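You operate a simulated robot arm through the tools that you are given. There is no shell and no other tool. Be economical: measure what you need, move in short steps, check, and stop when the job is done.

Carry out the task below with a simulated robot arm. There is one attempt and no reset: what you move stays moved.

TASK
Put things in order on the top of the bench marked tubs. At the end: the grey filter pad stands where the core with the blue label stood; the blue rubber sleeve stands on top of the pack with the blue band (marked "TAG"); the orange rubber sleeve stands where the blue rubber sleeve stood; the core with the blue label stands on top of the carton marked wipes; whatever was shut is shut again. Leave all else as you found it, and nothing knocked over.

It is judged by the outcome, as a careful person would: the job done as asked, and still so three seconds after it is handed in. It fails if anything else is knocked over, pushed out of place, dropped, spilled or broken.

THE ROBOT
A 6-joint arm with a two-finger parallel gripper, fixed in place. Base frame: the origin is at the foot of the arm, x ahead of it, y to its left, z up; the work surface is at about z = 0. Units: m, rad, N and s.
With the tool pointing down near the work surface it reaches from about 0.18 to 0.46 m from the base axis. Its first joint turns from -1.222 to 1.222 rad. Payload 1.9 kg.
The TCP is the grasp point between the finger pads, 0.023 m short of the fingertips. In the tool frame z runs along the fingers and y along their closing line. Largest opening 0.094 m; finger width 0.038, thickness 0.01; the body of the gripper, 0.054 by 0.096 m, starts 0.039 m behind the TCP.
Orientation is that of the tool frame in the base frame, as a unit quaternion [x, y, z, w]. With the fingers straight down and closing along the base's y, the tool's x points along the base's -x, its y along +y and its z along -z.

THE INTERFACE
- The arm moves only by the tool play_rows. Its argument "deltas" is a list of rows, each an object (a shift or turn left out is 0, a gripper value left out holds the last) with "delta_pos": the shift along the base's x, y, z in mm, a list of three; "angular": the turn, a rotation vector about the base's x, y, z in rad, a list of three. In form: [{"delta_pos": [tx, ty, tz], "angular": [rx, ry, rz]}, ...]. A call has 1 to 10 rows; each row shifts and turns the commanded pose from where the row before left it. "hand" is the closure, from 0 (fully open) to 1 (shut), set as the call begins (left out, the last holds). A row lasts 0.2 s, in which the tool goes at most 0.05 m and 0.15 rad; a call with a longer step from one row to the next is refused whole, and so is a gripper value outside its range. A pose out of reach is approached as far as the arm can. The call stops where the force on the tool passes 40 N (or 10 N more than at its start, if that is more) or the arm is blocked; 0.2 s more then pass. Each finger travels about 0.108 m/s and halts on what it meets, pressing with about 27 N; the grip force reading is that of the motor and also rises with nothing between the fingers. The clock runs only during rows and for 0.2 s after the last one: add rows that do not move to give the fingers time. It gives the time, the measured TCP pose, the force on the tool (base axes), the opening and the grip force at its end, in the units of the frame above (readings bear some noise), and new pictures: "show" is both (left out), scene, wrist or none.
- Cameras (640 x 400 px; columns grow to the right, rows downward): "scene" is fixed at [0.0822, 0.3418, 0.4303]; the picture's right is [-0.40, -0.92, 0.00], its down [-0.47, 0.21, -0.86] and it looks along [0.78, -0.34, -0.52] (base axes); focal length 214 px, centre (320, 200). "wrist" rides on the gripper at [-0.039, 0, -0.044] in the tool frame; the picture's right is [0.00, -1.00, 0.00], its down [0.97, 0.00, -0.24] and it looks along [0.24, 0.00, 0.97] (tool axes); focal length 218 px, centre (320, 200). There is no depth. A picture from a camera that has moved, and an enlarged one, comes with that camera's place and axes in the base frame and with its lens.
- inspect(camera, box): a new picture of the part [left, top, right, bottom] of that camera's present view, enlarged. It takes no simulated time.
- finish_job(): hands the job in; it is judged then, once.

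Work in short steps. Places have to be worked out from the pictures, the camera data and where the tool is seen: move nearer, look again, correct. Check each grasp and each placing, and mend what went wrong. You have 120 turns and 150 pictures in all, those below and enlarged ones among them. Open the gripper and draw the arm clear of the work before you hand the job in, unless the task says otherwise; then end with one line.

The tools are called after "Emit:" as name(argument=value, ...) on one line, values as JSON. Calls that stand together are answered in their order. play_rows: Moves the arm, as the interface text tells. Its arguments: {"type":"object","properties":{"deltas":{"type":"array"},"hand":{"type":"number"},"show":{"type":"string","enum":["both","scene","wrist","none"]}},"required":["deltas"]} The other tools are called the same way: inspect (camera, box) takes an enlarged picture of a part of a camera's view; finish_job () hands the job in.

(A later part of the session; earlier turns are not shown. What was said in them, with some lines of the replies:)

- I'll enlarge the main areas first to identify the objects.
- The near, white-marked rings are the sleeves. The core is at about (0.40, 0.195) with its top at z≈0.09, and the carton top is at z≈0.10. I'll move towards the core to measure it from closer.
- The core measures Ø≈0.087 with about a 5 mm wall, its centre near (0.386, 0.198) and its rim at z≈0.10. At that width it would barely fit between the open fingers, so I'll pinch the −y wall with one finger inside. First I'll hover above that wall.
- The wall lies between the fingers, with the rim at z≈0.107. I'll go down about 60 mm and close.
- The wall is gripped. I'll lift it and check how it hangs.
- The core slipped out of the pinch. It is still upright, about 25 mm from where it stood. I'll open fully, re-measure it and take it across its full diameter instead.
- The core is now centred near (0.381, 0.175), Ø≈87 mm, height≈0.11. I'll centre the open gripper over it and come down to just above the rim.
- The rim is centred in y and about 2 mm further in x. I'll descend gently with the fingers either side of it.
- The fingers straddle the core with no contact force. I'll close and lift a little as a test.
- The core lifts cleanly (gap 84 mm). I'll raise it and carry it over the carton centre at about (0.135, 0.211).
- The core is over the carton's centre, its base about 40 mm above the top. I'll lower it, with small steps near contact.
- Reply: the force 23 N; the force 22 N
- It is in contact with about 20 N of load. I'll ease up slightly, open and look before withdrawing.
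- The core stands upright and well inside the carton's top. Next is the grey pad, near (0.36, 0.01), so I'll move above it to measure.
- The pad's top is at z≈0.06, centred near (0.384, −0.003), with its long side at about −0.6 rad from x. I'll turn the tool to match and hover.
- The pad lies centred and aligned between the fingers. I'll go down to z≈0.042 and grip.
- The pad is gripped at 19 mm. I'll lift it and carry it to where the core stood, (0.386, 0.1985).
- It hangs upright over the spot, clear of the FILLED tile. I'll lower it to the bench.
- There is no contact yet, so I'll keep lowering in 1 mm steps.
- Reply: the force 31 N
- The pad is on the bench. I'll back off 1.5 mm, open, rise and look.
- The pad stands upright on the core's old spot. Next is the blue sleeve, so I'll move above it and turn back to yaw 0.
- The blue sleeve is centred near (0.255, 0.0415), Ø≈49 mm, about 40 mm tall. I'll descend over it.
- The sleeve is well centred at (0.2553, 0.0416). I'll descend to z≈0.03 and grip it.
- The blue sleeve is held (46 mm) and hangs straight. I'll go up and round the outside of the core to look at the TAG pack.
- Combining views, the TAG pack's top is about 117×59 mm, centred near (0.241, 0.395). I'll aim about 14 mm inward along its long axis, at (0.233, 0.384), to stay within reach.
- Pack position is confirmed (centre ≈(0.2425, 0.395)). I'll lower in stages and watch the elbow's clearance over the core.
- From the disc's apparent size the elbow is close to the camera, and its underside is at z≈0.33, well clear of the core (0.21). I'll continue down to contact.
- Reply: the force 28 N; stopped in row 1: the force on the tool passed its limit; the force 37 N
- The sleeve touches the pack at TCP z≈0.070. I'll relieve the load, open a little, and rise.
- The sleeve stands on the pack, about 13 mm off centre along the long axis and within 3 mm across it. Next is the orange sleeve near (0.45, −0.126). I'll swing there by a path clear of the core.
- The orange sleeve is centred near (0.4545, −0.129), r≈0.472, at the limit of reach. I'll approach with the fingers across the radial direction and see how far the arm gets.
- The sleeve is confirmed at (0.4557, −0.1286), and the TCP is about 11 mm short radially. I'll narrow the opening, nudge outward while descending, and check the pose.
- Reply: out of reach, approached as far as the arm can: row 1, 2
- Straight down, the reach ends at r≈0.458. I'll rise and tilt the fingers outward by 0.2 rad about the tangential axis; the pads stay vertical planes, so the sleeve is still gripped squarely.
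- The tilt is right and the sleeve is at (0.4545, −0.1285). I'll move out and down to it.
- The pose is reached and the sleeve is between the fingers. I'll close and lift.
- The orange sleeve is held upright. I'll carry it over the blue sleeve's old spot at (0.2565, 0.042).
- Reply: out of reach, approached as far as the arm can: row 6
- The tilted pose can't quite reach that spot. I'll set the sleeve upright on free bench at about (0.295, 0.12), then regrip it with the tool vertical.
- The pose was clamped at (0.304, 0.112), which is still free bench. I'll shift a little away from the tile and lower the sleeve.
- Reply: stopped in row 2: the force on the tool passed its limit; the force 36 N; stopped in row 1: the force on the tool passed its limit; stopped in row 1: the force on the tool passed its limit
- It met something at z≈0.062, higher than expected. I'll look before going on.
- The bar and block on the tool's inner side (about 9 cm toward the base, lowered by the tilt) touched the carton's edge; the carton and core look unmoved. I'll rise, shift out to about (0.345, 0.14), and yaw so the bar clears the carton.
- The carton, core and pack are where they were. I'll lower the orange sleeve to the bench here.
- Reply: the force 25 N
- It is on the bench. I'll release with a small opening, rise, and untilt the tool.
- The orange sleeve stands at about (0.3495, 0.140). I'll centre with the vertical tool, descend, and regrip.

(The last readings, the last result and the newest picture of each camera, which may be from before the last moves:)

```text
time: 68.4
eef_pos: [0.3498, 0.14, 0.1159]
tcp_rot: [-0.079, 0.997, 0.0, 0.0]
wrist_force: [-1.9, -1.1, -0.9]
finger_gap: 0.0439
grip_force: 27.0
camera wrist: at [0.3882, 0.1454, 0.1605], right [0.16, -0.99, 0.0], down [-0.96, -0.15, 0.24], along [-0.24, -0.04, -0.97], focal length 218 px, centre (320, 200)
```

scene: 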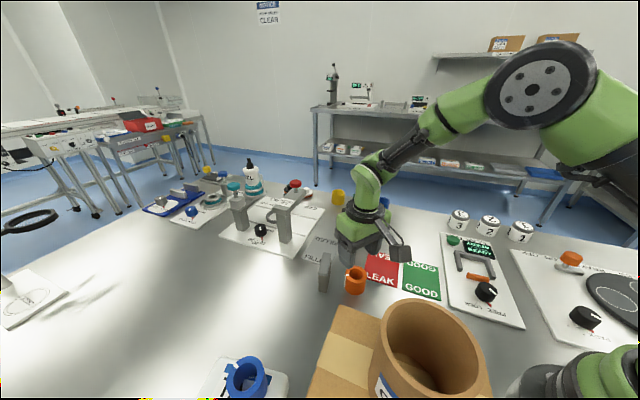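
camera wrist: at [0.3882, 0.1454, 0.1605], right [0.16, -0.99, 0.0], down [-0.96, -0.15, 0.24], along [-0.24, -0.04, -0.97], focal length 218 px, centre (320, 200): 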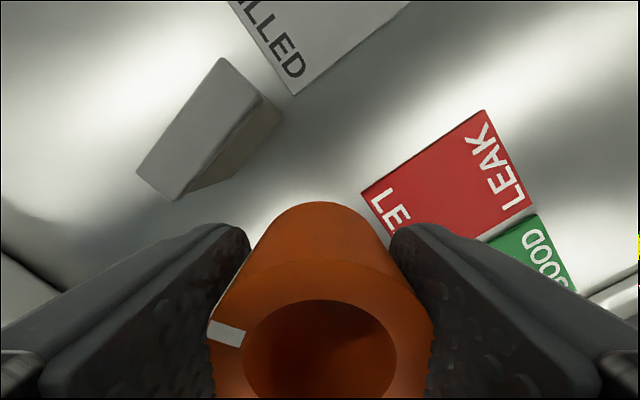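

It is regripped and upright. I'll carry it to (0.2565, 0.042).

Emit:
play_rows(deltas=[{"delta_pos": [0, -33, 0], "angular": [0, 0, -0.08]}, {"delta_pos": [-20, -33, 0], "angular": [0, 0, -0.08]}, {"delta_pos": [-36, -16, 0]}, {"delta_pos": [-37, -16, -20]}, {}])

```text
time: 69.6
eef_pos: [0.2588, 0.0423, 0.0953]
tcp_rot: [0.001, 1.0, 0.001, 0.0]
wrist_force: [-0.2, -0.1, -0.8]
finger_gap: 0.0437
grip_force: 27.4
camera wrist: at [0.2962, 0.0403, 0.1411], right [0.0, -1.0, 0.0], down [-0.97, 0.0, 0.24], along [-0.24, 0.0, -0.97], focal length 218 px, centre (320, 200)
```

scene: 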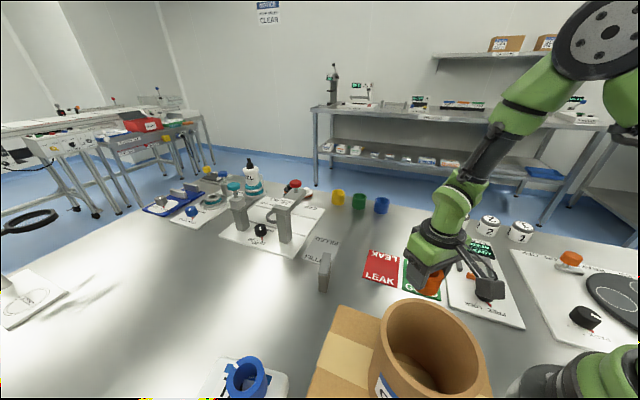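
wrist: 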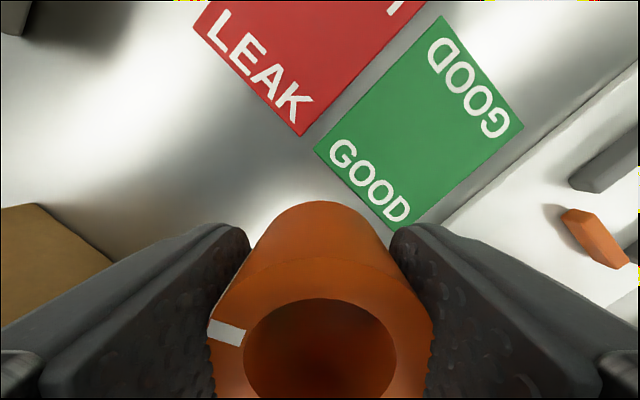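

Emit:
play_rows(deltas=[{"delta_pos": [-1.5, 0, -30]}, {"delta_pos": [0, 0, -26]}, {"delta_pos": [0, 0, -4]}, {}], show="none")

Emit:
play_rows(deltas=[{"delta_pos": [0, 0, -2]}, {}], show="none")

Emit:
play_rows(deltas=[{"delta_pos": [0, 0, -1]}, {}], show="none")

```text
time: 70.6
eef_pos: [0.2562, 0.0419, 0.0366]
tcp_rot: [0.001, 1.0, 0.0, 0.0]
wrist_force: [0.3, -0.8, -0.2]
finger_gap: 0.0438
grip_force: 27.0
```

```text
time: 71.2
eef_pos: [0.2554, 0.0424, 0.0341]
tcp_rot: [0.001, 1.0, 0.001, -0.001]
wrist_force: [0.4, 1.0, -1.1]
finger_gap: 0.0441
grip_force: 27.4
```

```text
time: 71.8
eef_pos: [0.2551, 0.0412, 0.0339]
tcp_rot: [0.0, 1.0, 0.001, 0.0]
wrist_force: [-0.1, 0.0, -0.3]
finger_gap: 0.0439
grip_force: 26.5
```

Not touching yet, so I'll take two more small steps.

Emit:
play_rows(deltas=[{"delta_pos": [0, 0, -1]}, {}], show="none")

Emit:
play_rows(deltas=[{"delta_pos": [0, 0, -1]}, {}], show="none")

```text
time: 72.4
eef_pos: [0.255, 0.0422, 0.0333]
tcp_rot: [0.001, 1.0, 0.001, 0.0]
wrist_force: [-4.7, -0.8, 34.7]
finger_gap: 0.0441
grip_force: 27.2
```

```text
time: 73.0
eef_pos: [0.2556, 0.0423, 0.0303]
tcp_rot: [0.0, 1.0, 0.001, 0.0]
wrist_force: [-1.8, -9.1, 34.8]
finger_gap: 0.0441
grip_force: 27.0
```

It is down firmly. I'll relieve the load, release, and rise to check.

Emit:
play_rows(deltas=[{"delta_pos": [0, 0, 1.5]}, {}], show="none")

Emit:
play_rows(deltas=[{}, {}, {"delta_pos": [0, 0, 20]}, {"delta_pos": [0, 0, 35]}, {"delta_pos": [0, 0, 40]}, {"delta_pos": [0, 0, 40]}, {"delta_pos": [-10, 0, 30]}, {}], hand=0.3)

Emit:
inspect(camera="wrist", box=[240, 100, 400, 240])

```text
time: 73.6
eef_pos: [0.2562, 0.0425, 0.0332]
tcp_rot: [0.0, 1.0, 0.0, -0.001]
wrist_force: [-0.3, -0.1, -0.9]
finger_gap: 0.0438
grip_force: 26.4
```

```text
time: 75.4
eef_pos: [0.2482, 0.0428, 0.1999]
tcp_rot: [0.0, 1.0, 0.002, 0.0]
wrist_force: [-0.1, -0.1, -0.1]
finger_gap: 0.0655
grip_force: 0.0
camera wrist: at [0.2857, 0.0415, 0.2444], right [0.0, -1.0, 0.0], down [-0.97, 0.0, 0.24], along [-0.24, 0.0, -0.97], focal length 218 px, centre (320, 200)
```

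scene: 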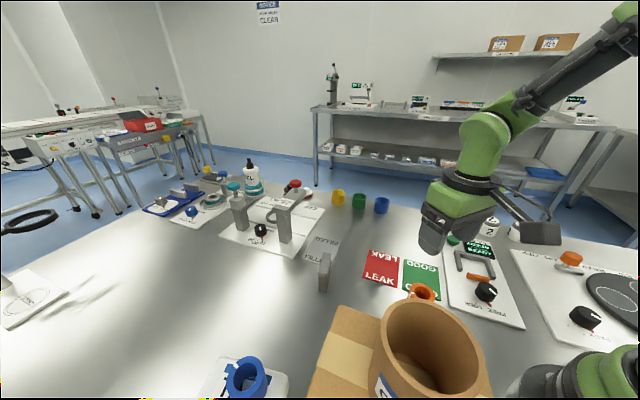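
wrist: 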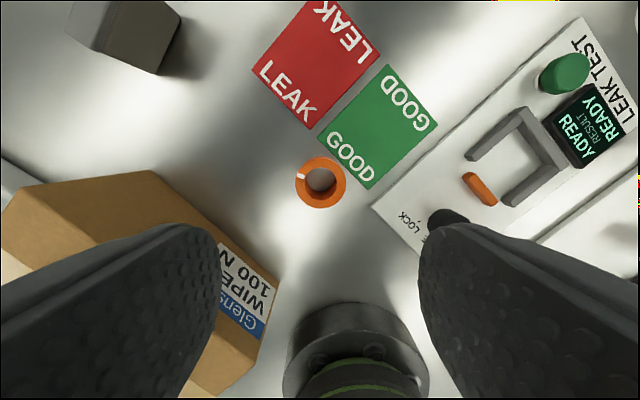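

```text
2.86 times, centred on (320, 170) of wrist
camera zoom: at [0.2857, 0.0415, 0.2444], right [0.0, -1.0, 0.0], down [-0.97, 0.0, 0.24], along [-0.24, 0.0, -0.97], focal length 624 px, centre (320, 286)
```

zoom: 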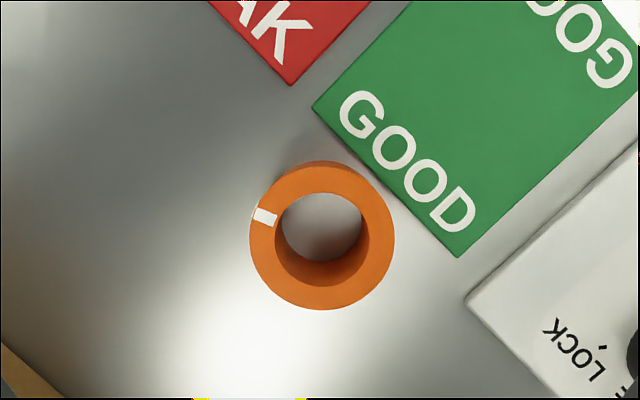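

The orange sleeve stands within about 3 mm of the blue one's old spot, and nothing else appears disturbed. I'll draw the arm up and open for a last look.

Emit:
play_rows(deltas=[{"delta_pos": [10, 0, 40]}, {"delta_pos": [10, -10, 40]}, {"delta_pos": [10, -20, 40]}, {"delta_pos": [0, -20, 20]}, {}, {}], hand=0)

Emit:
inspect(camera="scene", box=[200, 200, 520, 400])

```text
time: 76.8
eef_pos: [0.2763, -0.0076, 0.3391]
tcp_rot: [-0.001, 1.0, 0.0, -0.001]
wrist_force: [0.3, 0.2, -0.4]
finger_gap: 0.094
grip_force: 0.0
camera wrist: at [0.315, -0.0077, 0.3846], right [0.0, -1.0, 0.0], down [-0.97, 0.0, 0.24], along [-0.24, 0.0, -0.97], focal length 218 px, centre (320, 200)
```

scene: 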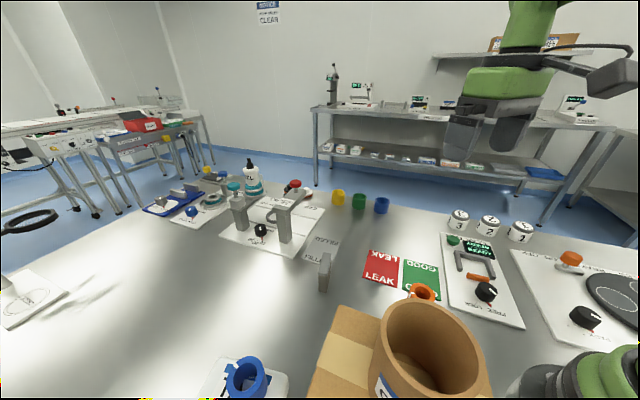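
wrist: 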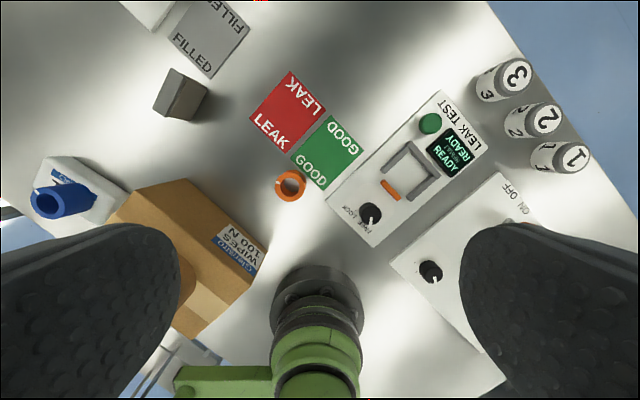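

```text
2.00 times, centred on (360, 300) of scene
camera zoom: at [0.0822, 0.3418, 0.4303], right [-0.4, -0.92, 0.0], down [-0.47, 0.21, -0.86], along [0.78, -0.34, -0.52], focal length 429 px, centre (240, 0)
```

zoom: 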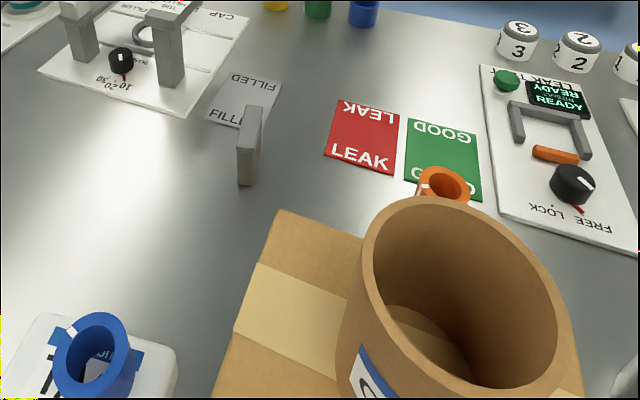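

All four items are in place and upright, and the arm is clear with the gripper open. I'll hand in the job.

Emit:
finish_job()

```text
The job is handed in.
```

The job is handed in: pad, both sleeves and core all stand upright where you asked; the core slipped once and landed upright, and the tool briefly touched the carton, which did not visibly move.
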